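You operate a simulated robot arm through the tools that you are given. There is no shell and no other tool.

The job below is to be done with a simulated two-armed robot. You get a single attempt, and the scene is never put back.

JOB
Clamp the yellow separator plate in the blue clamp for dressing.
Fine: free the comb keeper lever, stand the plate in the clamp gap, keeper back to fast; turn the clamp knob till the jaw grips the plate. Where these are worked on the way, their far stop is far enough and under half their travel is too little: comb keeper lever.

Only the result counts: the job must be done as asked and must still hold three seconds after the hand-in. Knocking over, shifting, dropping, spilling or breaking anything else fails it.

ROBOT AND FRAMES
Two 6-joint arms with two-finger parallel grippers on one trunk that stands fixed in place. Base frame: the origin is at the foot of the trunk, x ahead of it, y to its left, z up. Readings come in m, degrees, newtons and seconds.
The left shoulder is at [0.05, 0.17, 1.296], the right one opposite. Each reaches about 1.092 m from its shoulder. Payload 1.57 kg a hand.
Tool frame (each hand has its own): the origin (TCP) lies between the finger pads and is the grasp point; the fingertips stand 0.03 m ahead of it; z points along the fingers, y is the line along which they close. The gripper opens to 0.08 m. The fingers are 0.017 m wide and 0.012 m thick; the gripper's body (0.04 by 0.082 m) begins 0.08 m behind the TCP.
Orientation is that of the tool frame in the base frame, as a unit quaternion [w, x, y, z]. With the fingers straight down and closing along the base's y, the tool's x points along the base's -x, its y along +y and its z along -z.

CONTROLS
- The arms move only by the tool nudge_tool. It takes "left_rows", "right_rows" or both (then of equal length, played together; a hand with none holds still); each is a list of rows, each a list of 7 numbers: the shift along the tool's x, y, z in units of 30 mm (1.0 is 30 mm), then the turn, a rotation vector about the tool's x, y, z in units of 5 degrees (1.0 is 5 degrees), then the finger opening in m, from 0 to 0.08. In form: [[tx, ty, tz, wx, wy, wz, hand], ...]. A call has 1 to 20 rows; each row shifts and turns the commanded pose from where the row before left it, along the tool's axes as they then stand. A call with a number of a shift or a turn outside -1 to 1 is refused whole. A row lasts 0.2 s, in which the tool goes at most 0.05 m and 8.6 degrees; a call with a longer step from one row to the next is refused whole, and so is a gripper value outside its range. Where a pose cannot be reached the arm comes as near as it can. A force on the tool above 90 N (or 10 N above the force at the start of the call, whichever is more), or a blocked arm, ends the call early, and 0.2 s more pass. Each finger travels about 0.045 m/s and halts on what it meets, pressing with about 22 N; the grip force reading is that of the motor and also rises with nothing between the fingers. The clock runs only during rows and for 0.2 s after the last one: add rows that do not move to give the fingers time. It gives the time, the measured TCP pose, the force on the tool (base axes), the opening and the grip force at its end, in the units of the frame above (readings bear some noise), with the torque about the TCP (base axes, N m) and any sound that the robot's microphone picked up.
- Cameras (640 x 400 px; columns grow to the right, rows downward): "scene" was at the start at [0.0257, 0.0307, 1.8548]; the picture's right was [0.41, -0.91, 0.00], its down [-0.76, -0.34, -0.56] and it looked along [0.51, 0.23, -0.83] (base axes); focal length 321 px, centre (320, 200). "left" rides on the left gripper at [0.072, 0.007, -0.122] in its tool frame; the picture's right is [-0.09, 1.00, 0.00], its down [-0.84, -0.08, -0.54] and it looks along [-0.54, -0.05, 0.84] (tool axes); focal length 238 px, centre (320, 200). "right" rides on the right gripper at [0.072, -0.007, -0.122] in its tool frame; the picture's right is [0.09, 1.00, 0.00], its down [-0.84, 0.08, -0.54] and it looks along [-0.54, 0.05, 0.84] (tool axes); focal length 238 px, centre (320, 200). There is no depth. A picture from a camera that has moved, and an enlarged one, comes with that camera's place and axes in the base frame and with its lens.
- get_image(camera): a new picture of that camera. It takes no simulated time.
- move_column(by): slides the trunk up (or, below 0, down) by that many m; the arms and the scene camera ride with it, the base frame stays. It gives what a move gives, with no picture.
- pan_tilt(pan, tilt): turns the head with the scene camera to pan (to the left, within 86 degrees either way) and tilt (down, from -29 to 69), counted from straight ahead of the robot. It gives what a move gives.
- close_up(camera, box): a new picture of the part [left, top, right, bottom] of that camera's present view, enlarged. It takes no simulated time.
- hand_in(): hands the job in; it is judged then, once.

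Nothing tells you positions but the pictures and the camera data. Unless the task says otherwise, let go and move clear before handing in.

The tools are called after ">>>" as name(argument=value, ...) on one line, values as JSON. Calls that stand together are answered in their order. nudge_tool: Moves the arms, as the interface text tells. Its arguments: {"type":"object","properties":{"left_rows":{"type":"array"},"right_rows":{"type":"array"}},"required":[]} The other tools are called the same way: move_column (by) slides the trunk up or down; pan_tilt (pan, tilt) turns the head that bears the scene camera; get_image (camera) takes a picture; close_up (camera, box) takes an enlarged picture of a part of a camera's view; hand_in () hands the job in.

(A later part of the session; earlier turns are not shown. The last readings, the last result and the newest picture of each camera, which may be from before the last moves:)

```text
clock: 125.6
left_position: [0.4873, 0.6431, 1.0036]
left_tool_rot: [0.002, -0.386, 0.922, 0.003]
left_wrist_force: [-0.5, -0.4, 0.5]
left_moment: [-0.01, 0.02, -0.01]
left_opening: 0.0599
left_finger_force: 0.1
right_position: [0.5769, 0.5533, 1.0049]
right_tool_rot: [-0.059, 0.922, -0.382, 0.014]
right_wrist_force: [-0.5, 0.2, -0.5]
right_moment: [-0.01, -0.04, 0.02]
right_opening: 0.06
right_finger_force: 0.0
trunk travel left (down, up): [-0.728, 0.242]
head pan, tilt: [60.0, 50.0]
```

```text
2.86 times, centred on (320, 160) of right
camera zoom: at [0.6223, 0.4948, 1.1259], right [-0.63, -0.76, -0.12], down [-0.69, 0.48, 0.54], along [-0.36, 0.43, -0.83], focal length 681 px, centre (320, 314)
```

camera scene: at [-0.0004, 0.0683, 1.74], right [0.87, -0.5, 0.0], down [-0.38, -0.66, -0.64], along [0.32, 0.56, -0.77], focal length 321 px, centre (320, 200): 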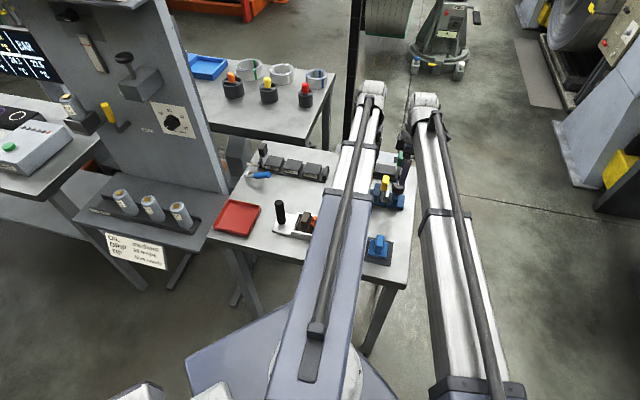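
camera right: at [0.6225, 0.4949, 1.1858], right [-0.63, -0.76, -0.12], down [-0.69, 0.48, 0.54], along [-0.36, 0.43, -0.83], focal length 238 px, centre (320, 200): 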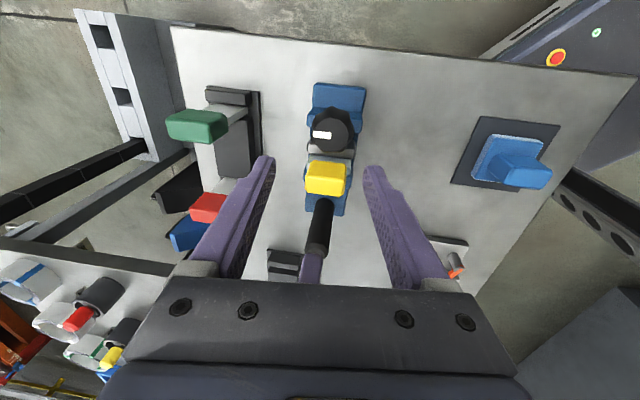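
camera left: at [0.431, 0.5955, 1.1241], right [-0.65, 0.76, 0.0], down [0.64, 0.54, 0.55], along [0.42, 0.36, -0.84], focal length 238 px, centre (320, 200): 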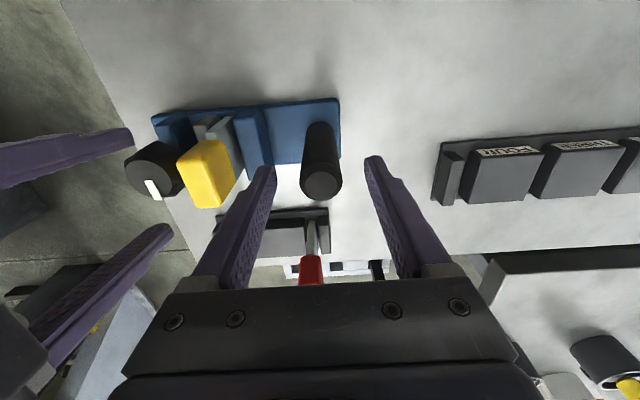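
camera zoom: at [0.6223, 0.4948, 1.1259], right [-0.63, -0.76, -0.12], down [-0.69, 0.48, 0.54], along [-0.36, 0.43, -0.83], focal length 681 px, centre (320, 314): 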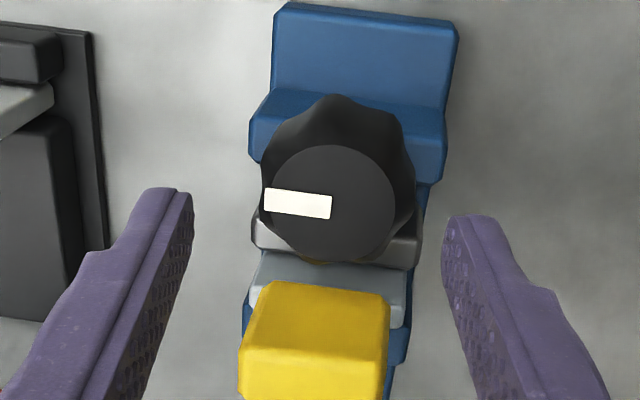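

Alignment is good on both. Lowering the remaining distance.

>>> move_column(by=-0.038)

>>> get_image(camera="left")

>>> close_up(camera="right", box=[240, 90, 400, 230])

```text
clock: 126.5
left_position: [0.4894, 0.6421, 0.9657]
left_tool_rot: [0.001, -0.387, 0.922, 0.002]
left_wrist_force: [0.9, -0.1, -0.2]
left_moment: [0.0, -0.01, -0.01]
left_opening: 0.0602
left_finger_force: 0.0
right_position: [0.5749, 0.5526, 0.9657]
right_tool_rot: [-0.059, 0.922, -0.382, 0.014]
right_wrist_force: [0.3, 0.0, 0.2]
right_moment: [-0.02, 0.0, 0.01]
right_opening: 0.06
right_finger_force: 0.0
trunk travel left (down, up): [-0.69, 0.28]
head pan, tilt: [60.0, 50.0]
```

```text
taken
camera left: at [0.431, 0.5955, 1.0861], right [-0.65, 0.76, 0.0], down [0.64, 0.54, 0.55], along [0.42, 0.36, -0.84], focal length 238 px, centre (320, 200)
```

left: 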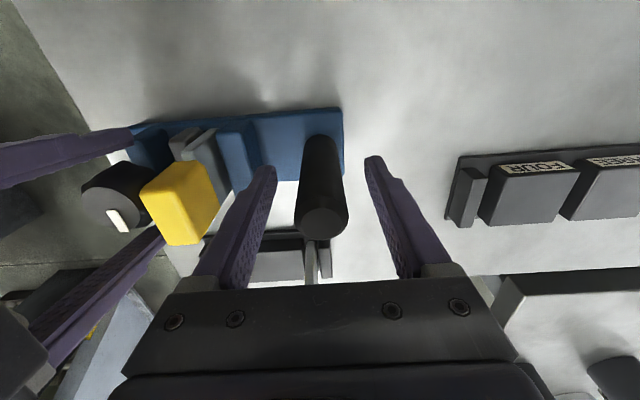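

```text
2.86 times, centred on (320, 160) of right
camera zoom: at [0.6223, 0.4948, 1.0879], right [-0.63, -0.76, -0.12], down [-0.69, 0.48, 0.54], along [-0.36, 0.43, -0.83], focal length 681 px, centre (320, 314)
```

zoom: 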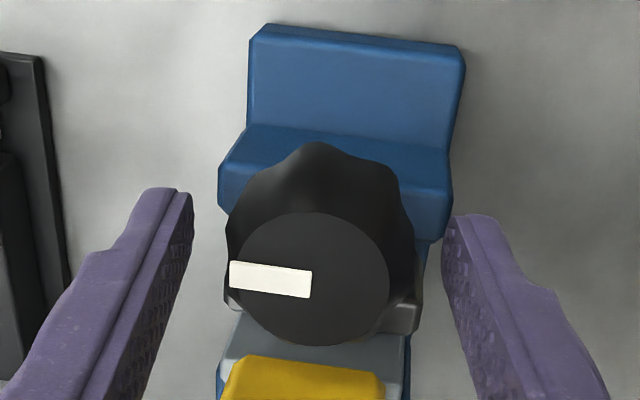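

Both are well placed. I'll grip the post with the left hand and then the knob with the right.

>>> nudge_tool(left_rows=[[0, 0, 0, 0, 0, 0, 0.05], [0, 0, 0, 0, 0, 0, 0.04], [0, 0, 0, 0, 0, 0, 0.03], [0, 0, 0, 0, 0, 0, 0.02], [0, 0, 0, 0, 0, 0, 0.01], [0, 0, 0, 0, 0, 0, 0.0], [0, 0, 0, 0, 0, 0, 0.0]], right_rows=[[0, -0.06, 0, 0, 0, 0, 0.06], [0, 0, 0, 0, 0, 0, 0.06], [0, 0, 0, 0, 0, 0, 0.06], [0, 0, 0, 0, 0, 0, 0.06], [0, 0, 0, 0, 0, 0, 0.06], [0, 0, 0, 0, 0, 0, 0.06], [0, 0, 0, 0, 0, 0, 0.06]])

>>> nudge_tool(right_rows=[[0, 0, 0, 0, 0, 0, 0.052], [0, 0, 0, 0, 0, 0, 0.046], [0, 0, 0, 0, 0, 0, 0.04], [0, 0, 0, 0, 0, 0, 0.03], [0, 0, 0, 0, 0, 0, 0.02], [0, 0, 0, 0, 0, 0, 0.02]])

>>> get_image(camera="left")

>>> close_up(camera="right", box=[240, 90, 400, 230])

```text
clock: 128.1
left_position: [0.4878, 0.6424, 0.9651]
left_tool_rot: [0.002, -0.387, 0.922, 0.003]
left_wrist_force: [-2.1, 3.7, 1.2]
left_moment: [-0.42, -0.44, 0.08]
left_opening: 0.0276
left_finger_force: 21.6
right_position: [0.5774, 0.5539, 0.9665]
right_tool_rot: [-0.059, 0.922, -0.381, 0.014]
right_wrist_force: [0.2, -0.2, -0.1]
right_moment: [-0.01, 0.01, -0.02]
right_opening: 0.06
right_finger_force: 0.0
trunk travel left (down, up): [-0.69, 0.28]
head pan, tilt: [60.0, 50.0]
```

```text
clock: 129.5
left_position: [0.4866, 0.643, 0.964]
left_tool_rot: [0.003, -0.387, 0.922, 0.002]
left_wrist_force: [0.7, 5.2, 0.9]
left_moment: [-0.32, -0.49, 0.34]
left_opening: 0.028
left_finger_force: 21.8
right_position: [0.5767, 0.5529, 0.9665]
right_tool_rot: [-0.058, 0.922, -0.381, 0.014]
right_wrist_force: [-5.3, -7.2, -0.5]
right_moment: [-0.51, 0.42, 0.01]
right_opening: 0.0419
right_finger_force: 22.1
trunk travel left (down, up): [-0.69, 0.28]
head pan, tilt: [60.0, 50.0]
```

```text
taken
camera left: at [0.4311, 0.5959, 1.0859], right [-0.65, 0.76, 0.0], down [0.64, 0.54, 0.55], along [0.42, 0.36, -0.84], focal length 238 px, centre (320, 200)
```

left: 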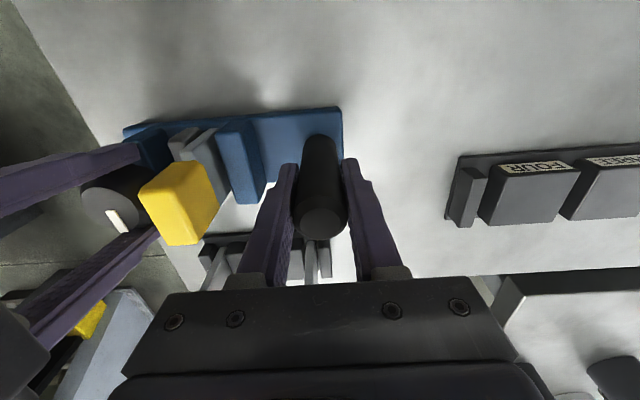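

```text
2.86 times, centred on (320, 160) of right
camera zoom: at [0.623, 0.4956, 1.0878], right [-0.63, -0.76, -0.12], down [-0.69, 0.48, 0.54], along [-0.36, 0.43, -0.83], focal length 681 px, centre (320, 314)
```

zoom: 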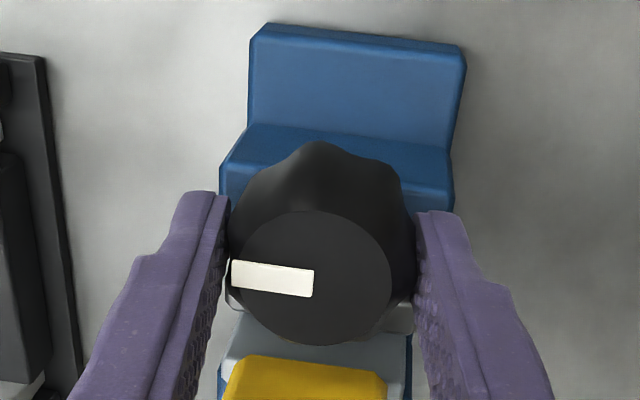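

Both hands hold. I'll turn the knob about 20° clockwise and see what the jaw does.

>>> nudge_tool(right_rows=[[0, 0, 0, 0, 0, 1, 0.02], [0, 0, 0, 0, 0, 1, 0.02], [0, 0, 0, 0, 0, 1, 0.02], [0, 0, 0, 0, 0, 1, 0.02], [0, 0, 0, 0, 0, 0, 0.02]])

>>> get_image(camera="left")

>>> close_up(camera="left", box=[70, 90, 290, 250])

>>> close_up(camera="right", box=[240, 90, 400, 230])

```text
clock: 130.7
left_position: [0.4886, 0.6424, 0.9654]
left_tool_rot: [0.003, -0.387, 0.922, 0.002]
left_wrist_force: [1.7, 5.8, 0.4]
left_moment: [-0.03, -0.51, 0.38]
left_opening: 0.0277
left_finger_force: 21.4
right_position: [0.5768, 0.5542, 0.9668]
right_tool_rot: [-0.061, 0.842, -0.536, 0.004]
right_wrist_force: [-5.7, -7.5, 1.5]
right_moment: [-0.48, 0.41, -0.03]
right_opening: 0.0417
right_finger_force: 22.0
trunk travel left (down, up): [-0.69, 0.28]
head pan, tilt: [60.0, 50.0]
```

```text
taken
camera left: at [0.4309, 0.5956, 1.0861], right [-0.65, 0.76, 0.0], down [0.64, 0.54, 0.55], along [0.42, 0.36, -0.84], focal length 238 px, centre (320, 200)
```

left: 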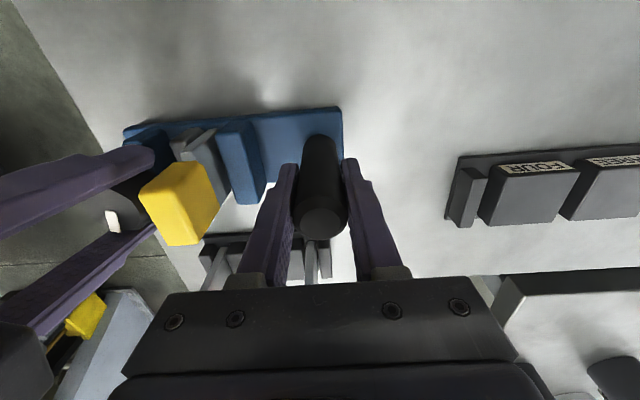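

```text
2.50 times, centred on (180, 170) of left
camera zoom: at [0.4309, 0.5956, 1.0861], right [-0.65, 0.76, 0.0], down [0.64, 0.54, 0.55], along [0.42, 0.36, -0.84], focal length 596 px, centre (670, 275)
```

zoom: 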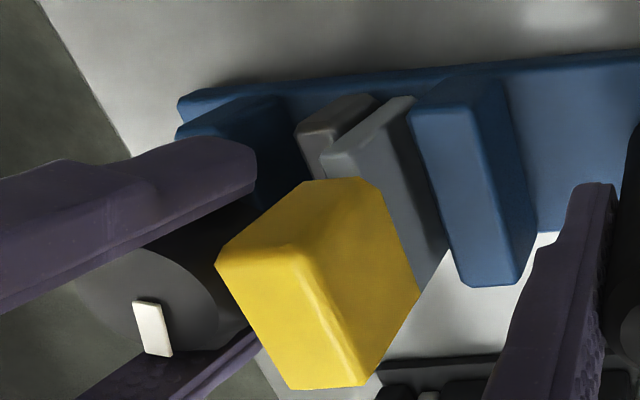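

```text
2.86 times, centred on (320, 160) of right
camera zoom: at [0.6044, 0.4797, 1.0849], right [-0.86, -0.5, -0.11], down [-0.46, 0.67, 0.58], along [-0.21, 0.55, -0.81], focal length 681 px, centre (320, 314)
```

zoom: 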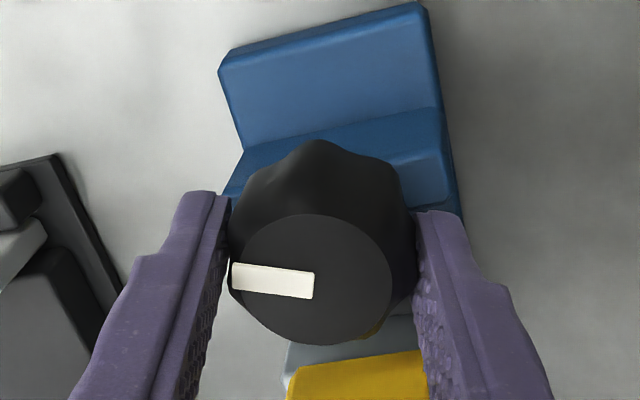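

The knob turns freely with the hand. I'll turn another 25° and compare the jaw position.

>>> nudge_tool(right_rows=[[0, 0, 0, 0, 0, 1, 0.02], [0, 0, 0, 0, 0, 1, 0.02], [0, 0, 0, 0, 0, 1, 0.02], [0, 0, 0, 0, 0, 1, 0.02], [0, 0, 0, 0, 0, 1, 0.02], [0, 0, 0, 0, 0, 0, 0.02]])

>>> close_up(camera="left", box=[70, 90, 290, 250])

>>> close_up(camera="right", box=[240, 90, 400, 230])

```text
clock: 132.1
left_position: [0.487, 0.6436, 0.9652]
left_tool_rot: [0.001, -0.387, 0.922, 0.002]
left_wrist_force: [-3.8, 3.5, 0.1]
left_moment: [-0.21, -0.74, 0.04]
left_opening: 0.028
left_finger_force: 21.5
right_position: [0.5778, 0.5541, 0.9672]
right_tool_rot: [0.061, -0.705, 0.707, 0.009]
right_wrist_force: [5.1, -1.9, 7.5]
right_moment: [-0.14, 0.39, 0.01]
right_opening: 0.0409
right_finger_force: 22.2
trunk travel left (down, up): [-0.69, 0.28]
head pan, tilt: [60.0, 50.0]
```

```text
2.50 times, centred on (180, 170) of left
camera zoom: at [0.4309, 0.5955, 1.0861], right [-0.65, 0.76, 0.0], down [0.64, 0.54, 0.55], along [0.42, 0.35, -0.84], focal length 596 px, centre (670, 275)
```

zoom: 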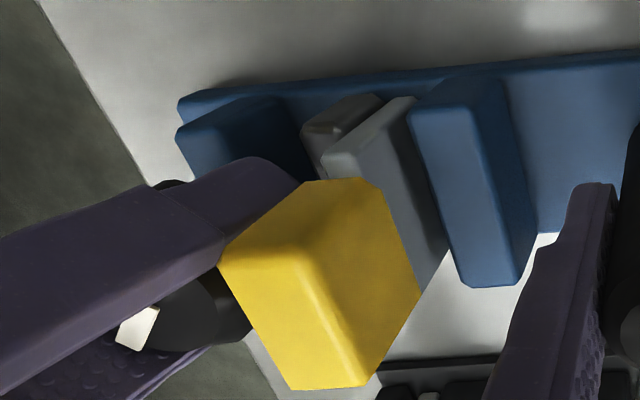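

```text
2.86 times, centred on (320, 160) of right
camera zoom: at [0.5754, 0.4707, 1.0818], right [-0.99, -0.09, -0.08], down [-0.12, 0.78, 0.62], along [0.01, 0.62, -0.78], focal length 681 px, centre (320, 314)
```

zoom: 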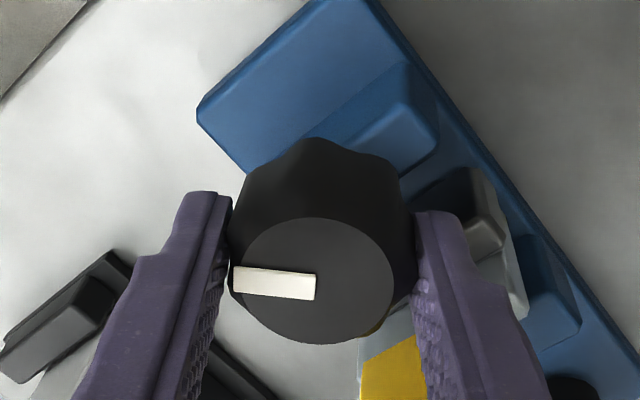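

Clockwise moves the jaw toward the plate. I'll let go, turn the hand back 90°, and take another stroke.

>>> nudge_tool(right_rows=[[0, 0, 0, 0, 0, 0, 0.046], [0, 0, 0, 0, 0, 0, 0.052], [0, 0, 0, 0, 0, 0, 0.052]])

>>> nudge_tool(right_rows=[[0, 0, 0, 0, 0, -1, 0.052], [0, 0, 0, 0, 0, -1, 0.052], [0, 0, 0, 0, 0, -1, 0.052], [0, 0, 0, 0, 0, -1, 0.052], [0, 0, 0, 0, 0, -1, 0.052], [0, 0, 0, 0, 0, -1, 0.052], [0, 0, 0, 0, 0, -1, 0.052], [0, 0, 0, 0, 0, -1, 0.052], [0, 0, 0, 0, 0, -1, 0.052], [0, 0, 0, 0, 0, -1, 0.052], [0, 0, 0, 0, 0, -1, 0.052], [0, 0, 0, 0, 0, -1, 0.052], [0, 0, 0, 0, 0, -1, 0.052], [0, 0, 0, 0, 0, -1, 0.052], [0, 0, 0, 0, 0, -1, 0.052], [0, 0, 0, 0, 0, -1, 0.052], [0, 0, 0, 0, 0, -1, 0.052], [0, 0, 0, 0, 0, 0, 0.052]])

>>> close_up(camera="right", box=[220, 90, 420, 240])

>>> close_up(camera="left", box=[70, 90, 290, 250])

```text
clock: 132.9
left_position: [0.4876, 0.6428, 0.9657]
left_tool_rot: [0.002, -0.387, 0.922, 0.003]
left_wrist_force: [-2.3, 0.2, 0.3]
left_moment: [-0.61, -0.24, -0.11]
left_opening: 0.0277
left_finger_force: 21.3
right_position: [0.5764, 0.554, 0.9666]
right_tool_rot: [-0.06, 0.706, -0.706, -0.009]
right_wrist_force: [0.0, -0.6, 0.0]
right_moment: [0.02, 0.01, 0.05]
right_opening: 0.0521
right_finger_force: 0.0
trunk travel left (down, up): [-0.69, 0.28]
head pan, tilt: [60.0, 50.0]
```

```text
clock: 136.7
left_position: [0.4867, 0.6433, 0.9656]
left_tool_rot: [0.002, -0.387, 0.922, 0.003]
left_wrist_force: [-0.1, 0.9, 0.8]
left_moment: [-0.41, -0.5, 0.03]
left_opening: 0.0279
left_finger_force: 22.1
right_position: [0.5773, 0.5537, 0.9662]
right_tool_rot: [-0.051, 0.997, -0.042, 0.033]
right_wrist_force: [0.2, -0.1, 0.2]
right_moment: [0.02, 0.01, 0.0]
right_opening: 0.052
right_finger_force: 0.1
trunk travel left (down, up): [-0.69, 0.28]
head pan, tilt: [60.0, 50.0]
```

```text
2.67 times, centred on (320, 165) of right
camera zoom: at [0.6403, 0.5425, 1.0935], right [0.01, -1.0, -0.1], down [-0.88, -0.06, 0.48], along [-0.48, 0.08, -0.87], focal length 636 px, centre (320, 293)
```

zoom: 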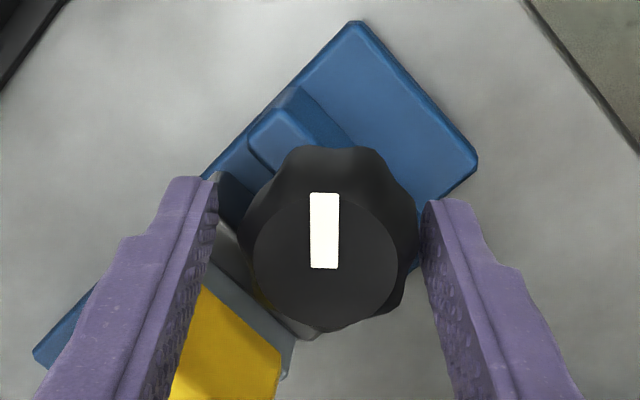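

```text
2.50 times, centred on (180, 170) of left
camera zoom: at [0.4311, 0.5958, 1.0859], right [-0.65, 0.76, 0.0], down [0.64, 0.54, 0.55], along [0.42, 0.36, -0.84], focal length 596 px, centre (670, 275)
```

zoom: 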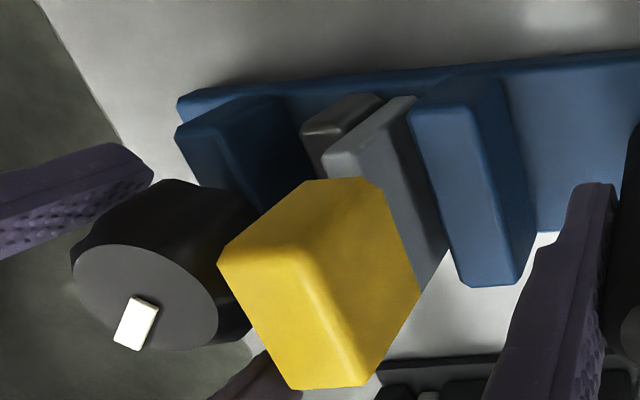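

Regripped position is good. Closing on the knob and turning another stroke clockwise.

>>> nudge_tool(right_rows=[[0, 0, 0, 0, 0, 0, 0.046], [0, 0, 0, 0, 0, 0, 0.04], [0, 0, 0, 0, 0, 0, 0.03], [0, 0, 0, 0, 0, 0, 0.02], [0, 0, 0, 0, 0, 0, 0.02], [0, 0, 0, 0, 0, 1, 0.02], [0, 0, 0, 0, 0, 1, 0.02], [0, 0, 0, 0, 0, 1, 0.02], [0, 0, 0, 0, 0, 1, 0.02], [0, 0, 0, 0, 0, 1, 0.02], [0, 0, 0, 0, 0, 1, 0.02], [0, 0, 0, 0, 0, 1, 0.02], [0, 0, 0, 0, 0, 1, 0.02], [0, 0, 0, 0, 0, 0, 0.02]])

>>> close_up(camera="right", box=[220, 90, 420, 240])

>>> close_up(camera="left", box=[70, 90, 290, 250])

```text
clock: 139.7
left_position: [0.4875, 0.6422, 0.9647]
left_tool_rot: [0.001, -0.387, 0.922, 0.003]
left_wrist_force: [-6.2, 9.3, -0.9]
left_moment: [0.11, -0.72, 0.16]
left_opening: 0.0281
left_finger_force: 21.8
right_position: [0.5773, 0.5538, 0.9671]
right_tool_rot: [-0.059, 0.922, -0.382, 0.014]
right_wrist_force: [6.7, -11.8, 2.1]
right_moment: [-0.59, 0.1, -0.03]
right_opening: 0.0421
right_finger_force: 21.9
trunk travel left (down, up): [-0.69, 0.28]
head pan, tilt: [60.0, 50.0]
```

```text
2.67 times, centred on (320, 165) of right
camera zoom: at [0.6236, 0.4957, 1.088], right [-0.64, -0.76, -0.12], down [-0.69, 0.48, 0.54], along [-0.36, 0.43, -0.83], focal length 636 px, centre (320, 293)
```

zoom: 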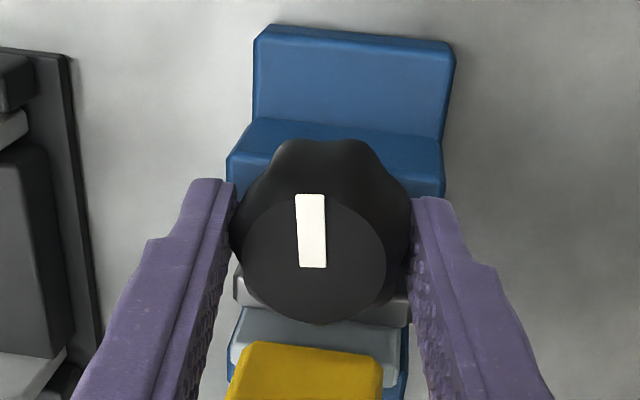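

```text
2.50 times, centred on (180, 170) of left
camera zoom: at [0.4307, 0.5955, 1.0862], right [-0.65, 0.76, 0.0], down [0.64, 0.54, 0.55], along [0.42, 0.36, -0.84], focal length 596 px, centre (670, 275)
```

zoom: 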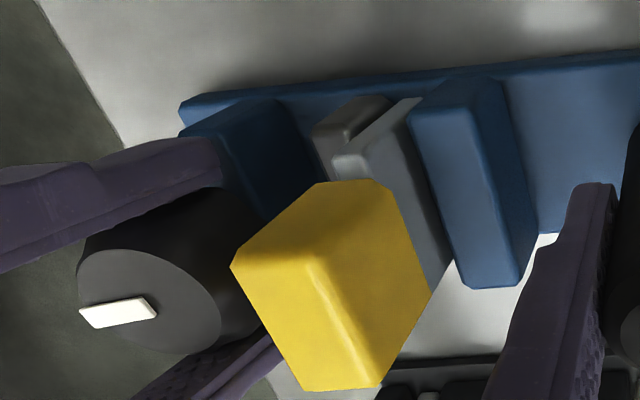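

The jaw has met the plate and is pushing it toward the fixed jaw. Continuing.

>>> nudge_tool(right_rows=[[0, 0, 0, 0, 0, 1, 0.02], [0, 0, 0, 0, 0, 1, 0.02], [0, 0, 0, 0, 0, 1, 0.02], [0, 0, 0, 0, 0, 1, 0.02], [0, 0, 0, 0, 0, 1, 0.02], [0, 0, 0, 0, 0, 1, 0.02], [0, 0, 0, 0, 0, 1, 0.02], [0, 0, 0, 0, 0, 1, 0.02], [0, 0, 0, 0, 0, 1, 0.02], [0, 0, 0, 0, 0, 0, 0.02]])

>>> close_up(camera="right", box=[220, 90, 420, 240])

>>> close_up(camera="left", box=[70, 90, 290, 250])

```text
clock: 141.9
left_position: [0.4879, 0.6428, 0.9652]
left_tool_rot: [0.002, -0.386, 0.922, 0.002]
left_wrist_force: [-9.7, 1.0, 2.1]
left_moment: [-0.32, -0.64, -0.06]
left_opening: 0.0281
left_finger_force: 22.0
right_position: [0.5767, 0.5547, 0.9665]
right_tool_rot: [0.06, -0.705, 0.707, 0.01]
right_wrist_force: [14.3, 6.3, 8.9]
right_moment: [0.18, 0.21, -0.01]
right_opening: 0.0411
right_finger_force: 22.1
trunk travel left (down, up): [-0.69, 0.28]
head pan, tilt: [60.0, 50.0]
```

```text
2.67 times, centred on (320, 165) of right
camera zoom: at [0.5751, 0.4706, 1.0818], right [-0.99, -0.09, -0.08], down [-0.12, 0.78, 0.62], along [0.01, 0.62, -0.78], focal length 636 px, centre (320, 293)
```

zoom: 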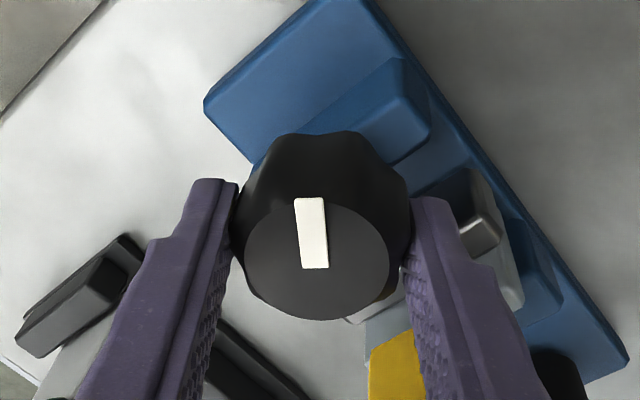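

```text
2.50 times, centred on (180, 170) of left
camera zoom: at [0.4309, 0.5955, 1.0861], right [-0.65, 0.76, 0.0], down [0.64, 0.54, 0.55], along [0.42, 0.35, -0.84], focal length 596 px, centre (670, 275)
```

zoom: 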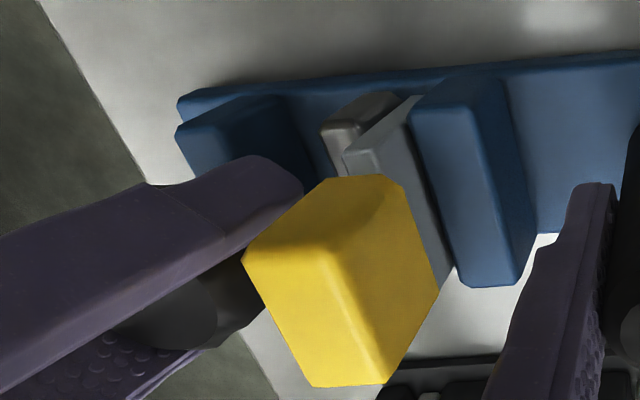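

The plate is nearly against the fixed jaw. One more stroke: release, turn back, regrip.

>>> nudge_tool(right_rows=[[0, 0, 0, 0, 0, 0, 0.046], [0, 0, 0, 0, 0, 0, 0.052], [0, 0, 0, 0, 0, 0, 0.052]])

>>> nudge_tool(right_rows=[[0, 0, 0, 0, 0, -1, 0.052], [0, 0, 0, 0, 0, -1, 0.052], [0, 0, 0, 0, 0, -1, 0.052], [0, 0, 0, 0, 0, -1, 0.052], [0, 0, 0, 0, 0, -1, 0.052], [0, 0, 0, 0, 0, -1, 0.052], [0, 0, 0, 0, 0, -1, 0.052], [0, 0, 0, 0, 0, -1, 0.052], [0, 0, 0, 0, 0, -1, 0.052], [0, 0, 0, 0, 0, -1, 0.052], [0, 0, 0, 0, 0, -1, 0.052], [0, 0, 0, 0, 0, -1, 0.052], [0, 0, 0, 0, 0, -1, 0.052], [0, 0, 0, 0, 0, -1, 0.052], [0, 0, 0, 0, 0, -1, 0.052], [0, 0, 0, 0, 0, -1, 0.052], [0, 0, 0, 0, 0, -1, 0.052], [0, 0, 0, 0, 0, 0, 0.052]])

>>> close_up(camera="right", box=[220, 90, 420, 240])

>>> close_up(camera="left", box=[70, 90, 290, 250])

```text
clock: 142.7
left_position: [0.488, 0.643, 0.9652]
left_tool_rot: [0.002, -0.386, 0.923, 0.002]
left_wrist_force: [-3.4, 1.2, 1.0]
left_moment: [-0.74, -0.08, -0.21]
left_opening: 0.0276
left_finger_force: 22.0
right_position: [0.5773, 0.554, 0.9657]
right_tool_rot: [0.059, -0.706, 0.706, 0.01]
right_wrist_force: [0.0, -0.4, -0.3]
right_moment: [0.01, 0.01, -0.03]
right_opening: 0.0519
right_finger_force: 0.0
trunk travel left (down, up): [-0.69, 0.28]
head pan, tilt: [60.0, 50.0]
```

```text
clock: 146.5
left_position: [0.4879, 0.6438, 0.9651]
left_tool_rot: [0.002, -0.386, 0.922, 0.003]
left_wrist_force: [2.3, 1.1, 2.3]
left_moment: [-0.58, -0.34, -0.03]
left_opening: 0.0281
left_finger_force: 21.9
right_position: [0.5769, 0.554, 0.9659]
right_tool_rot: [-0.052, 0.997, -0.043, 0.033]
right_wrist_force: [-0.7, 0.4, 0.2]
right_moment: [0.03, -0.02, -0.04]
right_opening: 0.0521
right_finger_force: 0.0
trunk travel left (down, up): [-0.69, 0.28]
head pan, tilt: [60.0, 50.0]
```

```text
2.67 times, centred on (320, 165) of right
camera zoom: at [0.6402, 0.5426, 1.0935], right [0.01, -1.0, -0.1], down [-0.88, -0.06, 0.48], along [-0.48, 0.08, -0.87], focal length 636 px, centre (320, 293)
```

zoom: 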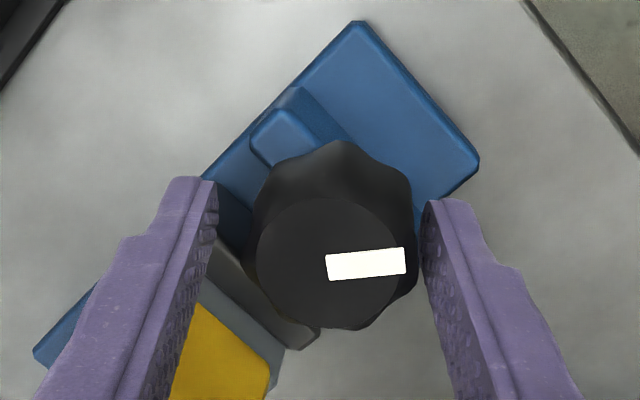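

```text
2.50 times, centred on (180, 170) of left
camera zoom: at [0.4312, 0.5957, 1.086], right [-0.65, 0.76, 0.0], down [0.64, 0.54, 0.55], along [0.42, 0.36, -0.84], focal length 596 px, centre (670, 275)
```

zoom: 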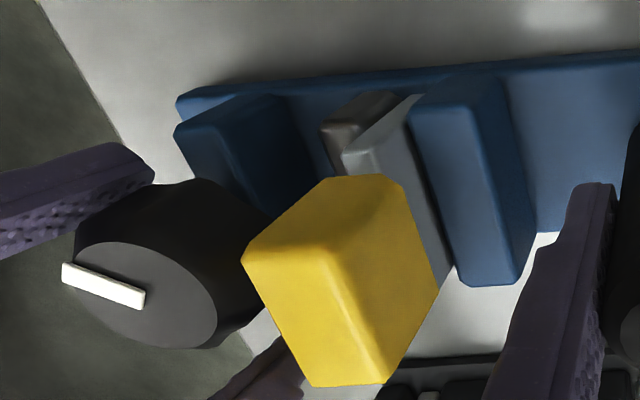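

Closing and turning again, in shorter steps with checks on the torque.

>>> nudge_tool(right_rows=[[0, 0, 0, 0, 0, 0, 0.046], [0, 0, 0, 0, 0, 0, 0.04], [0, 0, 0, 0, 0, 0, 0.03], [0, 0, 0, 0, 0, 0, 0.01], [0, 0, 0, 0, 0, 0, 0.0], [0, 0, 0, 0, 0, 1, 0.0], [0, 0, 0, 0, 0, 1, 0.0], [0, 0, 0, 0, 0, 1, 0.0], [0, 0, 0, 0, 0, 1, 0.0], [0, 0, 0, 0, 0, 1, 0.0], [0, 0, 0, 0, 0, 0, 0.0]])

>>> close_up(camera="right", box=[220, 90, 420, 240])

>>> close_up(camera="left", box=[70, 90, 290, 250])

```text
clock: 148.9
left_position: [0.487, 0.6426, 0.9656]
left_tool_rot: [0.003, -0.387, 0.922, 0.003]
left_wrist_force: [-6.2, 11.1, 0.1]
left_moment: [-0.04, -0.53, 0.31]
left_opening: 0.0278
left_finger_force: 22.2
right_position: [0.5775, 0.5517, 0.9673]
right_tool_rot: [-0.057, 0.964, -0.258, 0.023]
right_wrist_force: [4.9, -18.4, 1.7]
right_moment: [-0.68, 0.08, -0.01]
right_opening: 0.042
right_finger_force: 21.8
trunk travel left (down, up): [-0.69, 0.28]
head pan, tilt: [60.0, 50.0]
```

```text
2.67 times, centred on (320, 165) of right
camera zoom: at [0.6339, 0.511, 1.0904], right [-0.42, -0.9, -0.12], down [-0.8, 0.3, 0.52], along [-0.43, 0.31, -0.85], focal length 636 px, centre (320, 293)
```

zoom: 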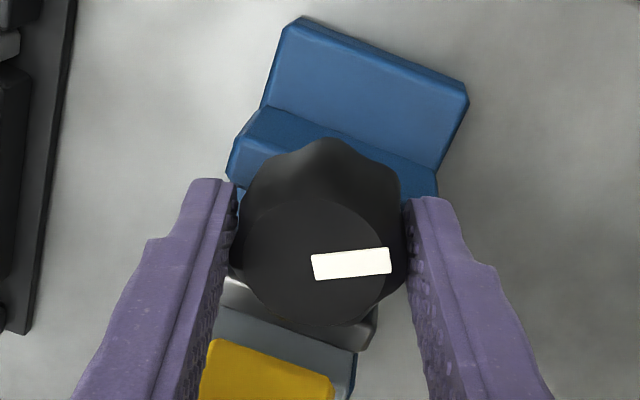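

```text
2.50 times, centred on (180, 170) of left
camera zoom: at [0.4306, 0.5955, 1.0863], right [-0.65, 0.76, 0.0], down [0.64, 0.54, 0.55], along [0.42, 0.36, -0.84], focal length 596 px, centre (670, 275)
```

zoom: 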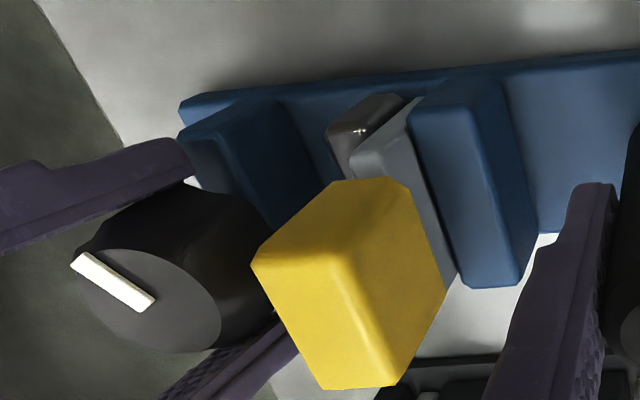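

>>> nudge_tool(right_rows=[[0, 0, 0, 0, 0, 1, 0.0], [0, 0, 0, 0, 0, 1, 0.0], [0, 0, 0, 0, 0, 1, 0.0], [0, 0, 0, 0, 0, 1, 0.0], [0, 0, 0, 0, 0, 0, 0.0]])

>>> close_up(camera="left", box=[70, 90, 290, 250])

>>> close_up(camera="right", box=[220, 90, 420, 240])

```text
clock: 150.1
left_position: [0.4871, 0.6426, 0.9656]
left_tool_rot: [0.003, -0.387, 0.922, 0.002]
left_wrist_force: [-6.8, 7.8, 0.7]
left_moment: [0.36, -0.46, 0.1]
left_opening: 0.0278
left_finger_force: 21.8
right_position: [0.5758, 0.5546, 0.9666]
right_tool_rot: [-0.061, 0.905, -0.421, 0.012]
right_wrist_force: [3.0, -8.2, 2.5]
right_moment: [-0.58, 0.13, 0.08]
right_opening: 0.042
right_finger_force: 21.9
trunk travel left (down, up): [-0.69, 0.28]
head pan, tilt: [60.0, 50.0]
```

```text
2.50 times, centred on (180, 170) of left
camera zoom: at [0.4305, 0.5956, 1.0862], right [-0.65, 0.76, 0.0], down [0.64, 0.54, 0.55], along [0.42, 0.36, -0.84], focal length 596 px, centre (670, 275)
```

zoom: 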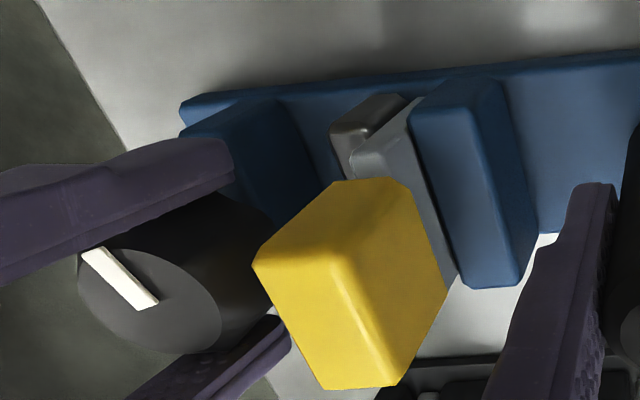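

```text
2.67 times, centred on (320, 165) of right
camera zoom: at [0.6188, 0.4921, 1.0872], right [-0.7, -0.7, -0.12], down [-0.64, 0.54, 0.55], along [-0.33, 0.46, -0.82], focal length 636 px, centre (320, 293)
```

zoom: 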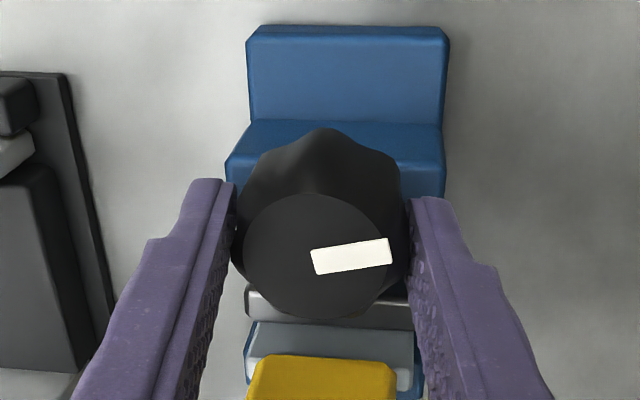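

The plate has nearly stopped moving and the knob is starting to slip in the fingers, so the jaw is gripping. I'll turn a little more to make it firm.

>>> nudge_tool(right_rows=[[0, 0, 0, 0, 0, 1, 0.0], [0, 0, 0, 0, 0, 1, 0.0], [0, 0, 0, 0, 0, 1, 0.0], [0, 0, 0, 0, 0, 1, 0.0]])

>>> close_up(camera="left", box=[70, 90, 290, 250])

>>> close_up(camera="right", box=[220, 90, 420, 240])

```text
clock: 151.1
left_position: [0.4876, 0.6419, 0.9646]
left_tool_rot: [0.001, -0.387, 0.922, 0.002]
left_wrist_force: [-5.4, 3.5, 6.7]
left_moment: [0.15, -0.67, -0.18]
left_opening: 0.028
left_finger_force: 21.9
right_position: [0.5775, 0.5557, 0.9659]
right_tool_rot: [-0.062, 0.818, -0.573, 0.001]
right_wrist_force: [5.3, 7.1, 2.0]
right_moment: [-0.26, 0.18, 0.31]
right_opening: 0.0418
right_finger_force: 22.1
trunk travel left (down, up): [-0.69, 0.28]
head pan, tilt: [60.0, 50.0]
```

```text
2.50 times, centred on (180, 170) of left
camera zoom: at [0.4308, 0.5961, 1.086], right [-0.65, 0.76, 0.0], down [0.64, 0.54, 0.55], along [0.42, 0.35, -0.84], focal length 596 px, centre (670, 275)
```

zoom: 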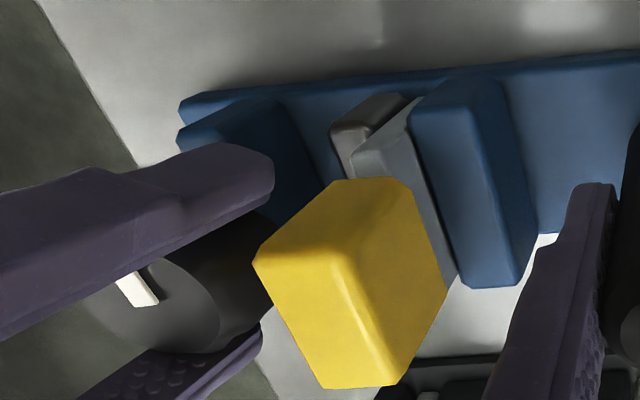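

```text
2.67 times, centred on (320, 165) of right
camera zoom: at [0.5987, 0.4791, 1.0841], right [-0.9, -0.42, -0.11], down [-0.4, 0.7, 0.59], along [-0.17, 0.57, -0.8], focal length 636 px, centre (320, 293)
```

zoom: 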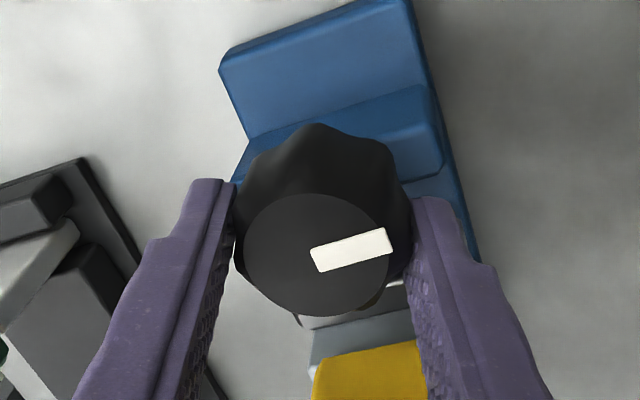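

>>> nudge_tool(right_rows=[[0, 0, 0, 0, 0, 1, 0.0], [0, 0, 0, 0, 0, 1, 0.0], [0, 0, 0, 0, 0, 1, 0.0], [0, 0, 0, 0, 0, 1, 0.0]])

>>> close_up(camera="left", box=[70, 90, 290, 250])

>>> close_up(camera="right", box=[220, 90, 420, 240])

```text
clock: 152.1
left_position: [0.4868, 0.6436, 0.9654]
left_tool_rot: [0.001, -0.387, 0.922, 0.001]
left_wrist_force: [-5.5, 2.9, 3.4]
left_moment: [-0.24, -0.68, -0.03]
left_opening: 0.028
left_finger_force: 21.5
right_position: [0.5774, 0.553, 0.9665]
right_tool_rot: [0.059, -0.705, 0.707, 0.009]
right_wrist_force: [7.0, 2.8, 2.1]
right_moment: [-0.16, 0.37, 0.39]
right_opening: 0.0411
right_finger_force: 22.3
trunk travel left (down, up): [-0.69, 0.28]
head pan, tilt: [60.0, 50.0]
```

```text
2.50 times, centred on (180, 170) of left
camera zoom: at [0.431, 0.5955, 1.086], right [-0.65, 0.76, 0.0], down [0.64, 0.54, 0.55], along [0.42, 0.35, -0.84], focal length 596 px, centre (670, 275)
```

zoom: 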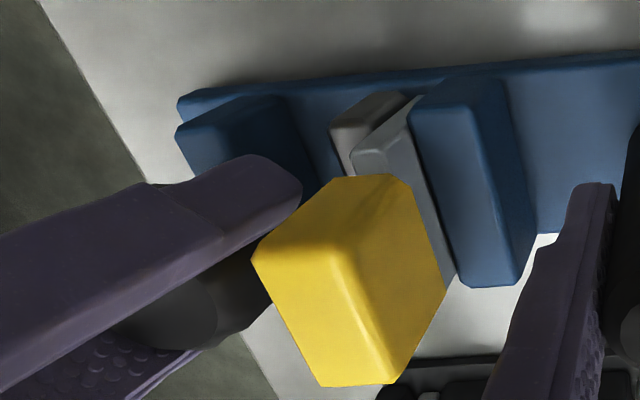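

```text
2.67 times, centred on (320, 165) of right
camera zoom: at [0.5752, 0.4705, 1.0818], right [-0.99, -0.09, -0.08], down [-0.12, 0.78, 0.61], along [0.01, 0.62, -0.78], focal length 636 px, centre (320, 293)
```

zoom: 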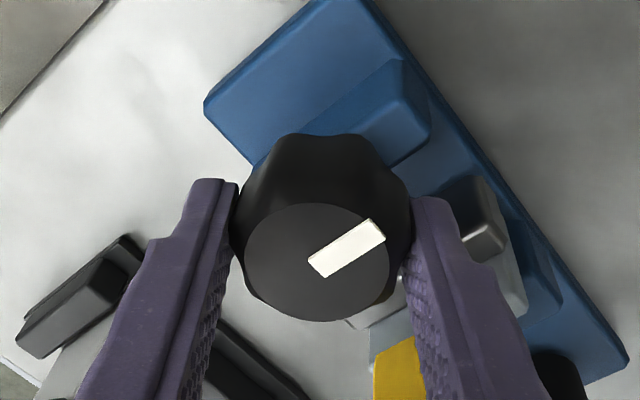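

The plate is now firmly gripped: the knob slips in the fingers under torque and the plate no longer moves. I'll release both hands gently and rise clear.

>>> nudge_tool(left_rows=[[0, 0, 0, 0, 0, 0, 0.028], [0, 0, 0, 0, 0, 0, 0.028], [0, 0, 0, 0, 0, 0, 0.028], [0, 0, 0, 0, 0, 0, 0.034], [0, 0, 0, 0, 0, 0, 0.042], [0, 0, 0, 0, 0, 0, 0.052], [0, 0, 0, 0, 0, 0, 0.06], [0, 0, 0, 0, 0, 0, 0.06]], right_rows=[[0, 0, 0, 0, 0, 0, 0.045], [0, 0, 0, 0, 0, 0, 0.05], [0, 0, 0, 0, 0, 0, 0.054], [0, 0, 0, 0, 0, 0, 0.054], [0, 0, 0, 0, 0, 0, 0.054], [0, 0, 0, 0, 0, 0, 0.054], [0, 0, 0, 0, 0, 0, 0.054], [0, 0, 0, 0, 0, 0, 0.054]])

>>> close_up(camera="right", box=[220, 90, 420, 240])

>>> get_image(camera="left")

```text
clock: 153.9
left_position: [0.4878, 0.6431, 0.9662]
left_tool_rot: [0.002, -0.387, 0.922, 0.003]
left_wrist_force: [0.3, -0.7, 0.8]
left_moment: [-0.02, 0.0, 0.01]
left_opening: 0.0599
left_finger_force: 0.0
right_position: [0.5772, 0.5555, 0.966]
right_tool_rot: [0.06, -0.705, 0.707, 0.01]
right_wrist_force: [0.2, 0.0, 0.5]
right_moment: [-0.01, 0.02, -0.01]
right_opening: 0.0541
right_finger_force: 0.2
trunk travel left (down, up): [-0.69, 0.28]
head pan, tilt: [60.0, 50.0]
```

```text
2.67 times, centred on (320, 165) of right
camera zoom: at [0.5752, 0.4708, 1.0817], right [-0.99, -0.09, -0.08], down [-0.12, 0.78, 0.61], along [0.01, 0.62, -0.78], focal length 636 px, centre (320, 293)
```

zoom: 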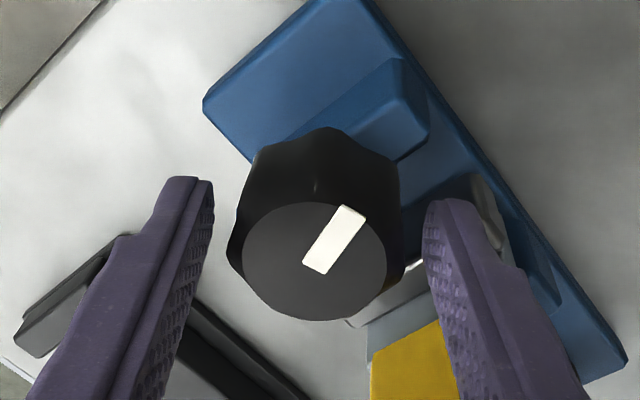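

```text
taken
camera left: at [0.4311, 0.5957, 1.086], right [-0.65, 0.76, 0.0], down [0.64, 0.54, 0.55], along [0.42, 0.36, -0.84], focal length 238 px, centre (320, 200)
```

left: 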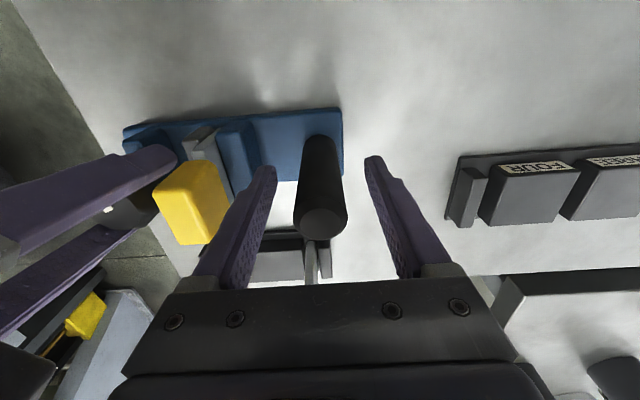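

>>> close_up(camera="left", box=[70, 90, 290, 250])

>>> close_up(camera="left", box=[160, 100, 280, 200])

```text
2.50 times, centred on (180, 170) of left
camera zoom: at [0.4311, 0.5957, 1.086], right [-0.65, 0.76, 0.0], down [0.64, 0.54, 0.55], along [0.42, 0.36, -0.84], focal length 596 px, centre (670, 275)
```

zoom: 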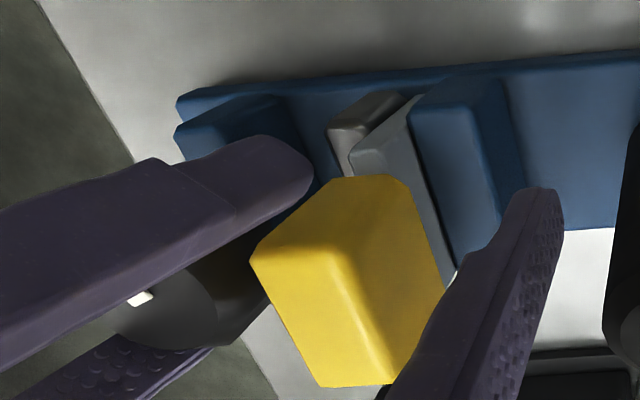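

```text
4.00 times, centred on (220, 150) of left
camera zoom: at [0.4311, 0.5957, 1.086], right [-0.65, 0.76, 0.0], down [0.64, 0.54, 0.55], along [0.42, 0.36, -0.84], focal length 953 px, centre (720, 400)
```

zoom: 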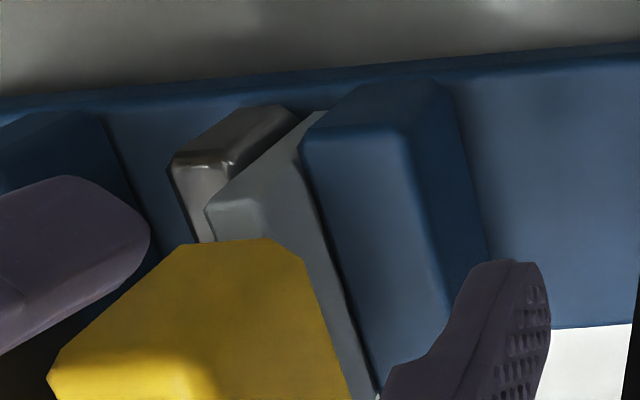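

Plate touches both jaws, but the knob sprang back a little on release. I'll take one more short tightening stroke to confirm it's tight.

>>> nudge_tool(left_rows=[[0, 0, 0, 0, 0, 0, 0.05], [0, 0, 0, 0, 0, 0, 0.04], [0, 0, 0, 0, 0, 0, 0.03], [0, 0, 0, 0, 0, 0, 0.02], [0, 0, 0, 0, 0, 0, 0.0], [0, 0, 0, 0, 0, 0, 0.0], [0, 0, 0, 0, 0, 0, 0.0], [0, 0, 0, 0, 0, 0, 0.0], [0, 0, 0, 0, 0, 0, 0.0], [0, 0, 0, 0, 0, 0, 0.0], [0, 0, 0, 0, 0, 0, 0.0], [0, 0, 0, 0, 0, 0, 0.0], [0, 0, 0, 0, 0, 0, 0.0], [0, 0, 0, 0, 0, 0, 0.0], [0, 0, 0, 0, 0, 0, 0.0]], right_rows=[[0, 0, 0, 0, 0, -1, 0.054], [0, 0, 0, 0, 0, -1, 0.054], [0, 0, 0, 0, 0, -1, 0.054], [0, 0, 0, 0, 0, -1, 0.054], [0, 0, 0, 0, 0, -1, 0.054], [0, 0, 0, 0, 0, -1, 0.054], [0, 0, 0, 0, 0, -1, 0.054], [0, 0, 0, 0, 0, -1, 0.054], [0, 0, 0, 0, 0, -1, 0.054], [0, 0, 0, 0, 0, -1, 0.054], [0, 0, 0, 0, 0, -1, 0.054], [0, 0, 0, 0, 0, -1, 0.054], [0, 0, 0, 0, 0, -1, 0.054], [0, 0, 0, 0, 0, -1, 0.054], [0, 0, 0, 0, 0, 0, 0.054]])

>>> close_up(camera="right", box=[220, 90, 420, 240])

>>> close_up(camera="left", box=[70, 90, 290, 250])

```text
clock: 157.1
left_position: [0.4873, 0.641, 0.9662]
left_tool_rot: [0.001, -0.387, 0.922, 0.002]
left_wrist_force: [0.4, -0.7, 0.0]
left_moment: [-0.44, -0.42, 0.0]
left_opening: 0.0276
left_finger_force: 21.9
right_position: [0.5773, 0.5546, 0.967]
right_tool_rot: [-0.055, 0.983, -0.172, 0.027]
right_wrist_force: [0.0, -0.2, -0.7]
right_moment: [0.0, 0.01, -0.03]
right_opening: 0.054
right_finger_force: 0.1
trunk travel left (down, up): [-0.69, 0.28]
head pan, tilt: [60.0, 50.0]
```

```text
2.67 times, centred on (320, 165) of right
camera zoom: at [0.6379, 0.5241, 1.0915], right [-0.25, -0.96, -0.11], down [-0.85, 0.16, 0.5], along [-0.46, 0.22, -0.86], focal length 636 px, centre (320, 293)
```

zoom: 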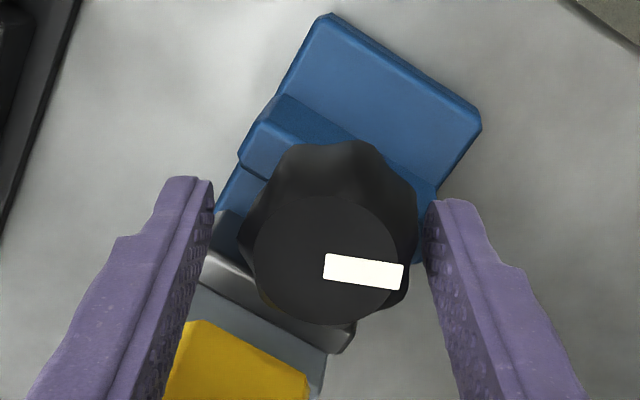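

```text
2.50 times, centred on (180, 170) of left
camera zoom: at [0.4311, 0.5956, 1.086], right [-0.65, 0.76, 0.0], down [0.64, 0.54, 0.55], along [0.42, 0.35, -0.84], focal length 596 px, centre (670, 275)
```

zoom: 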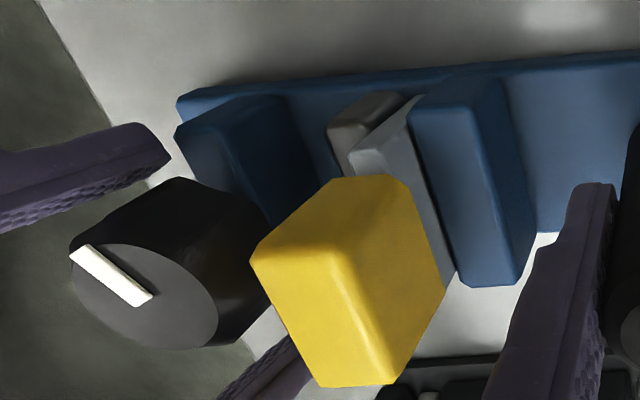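

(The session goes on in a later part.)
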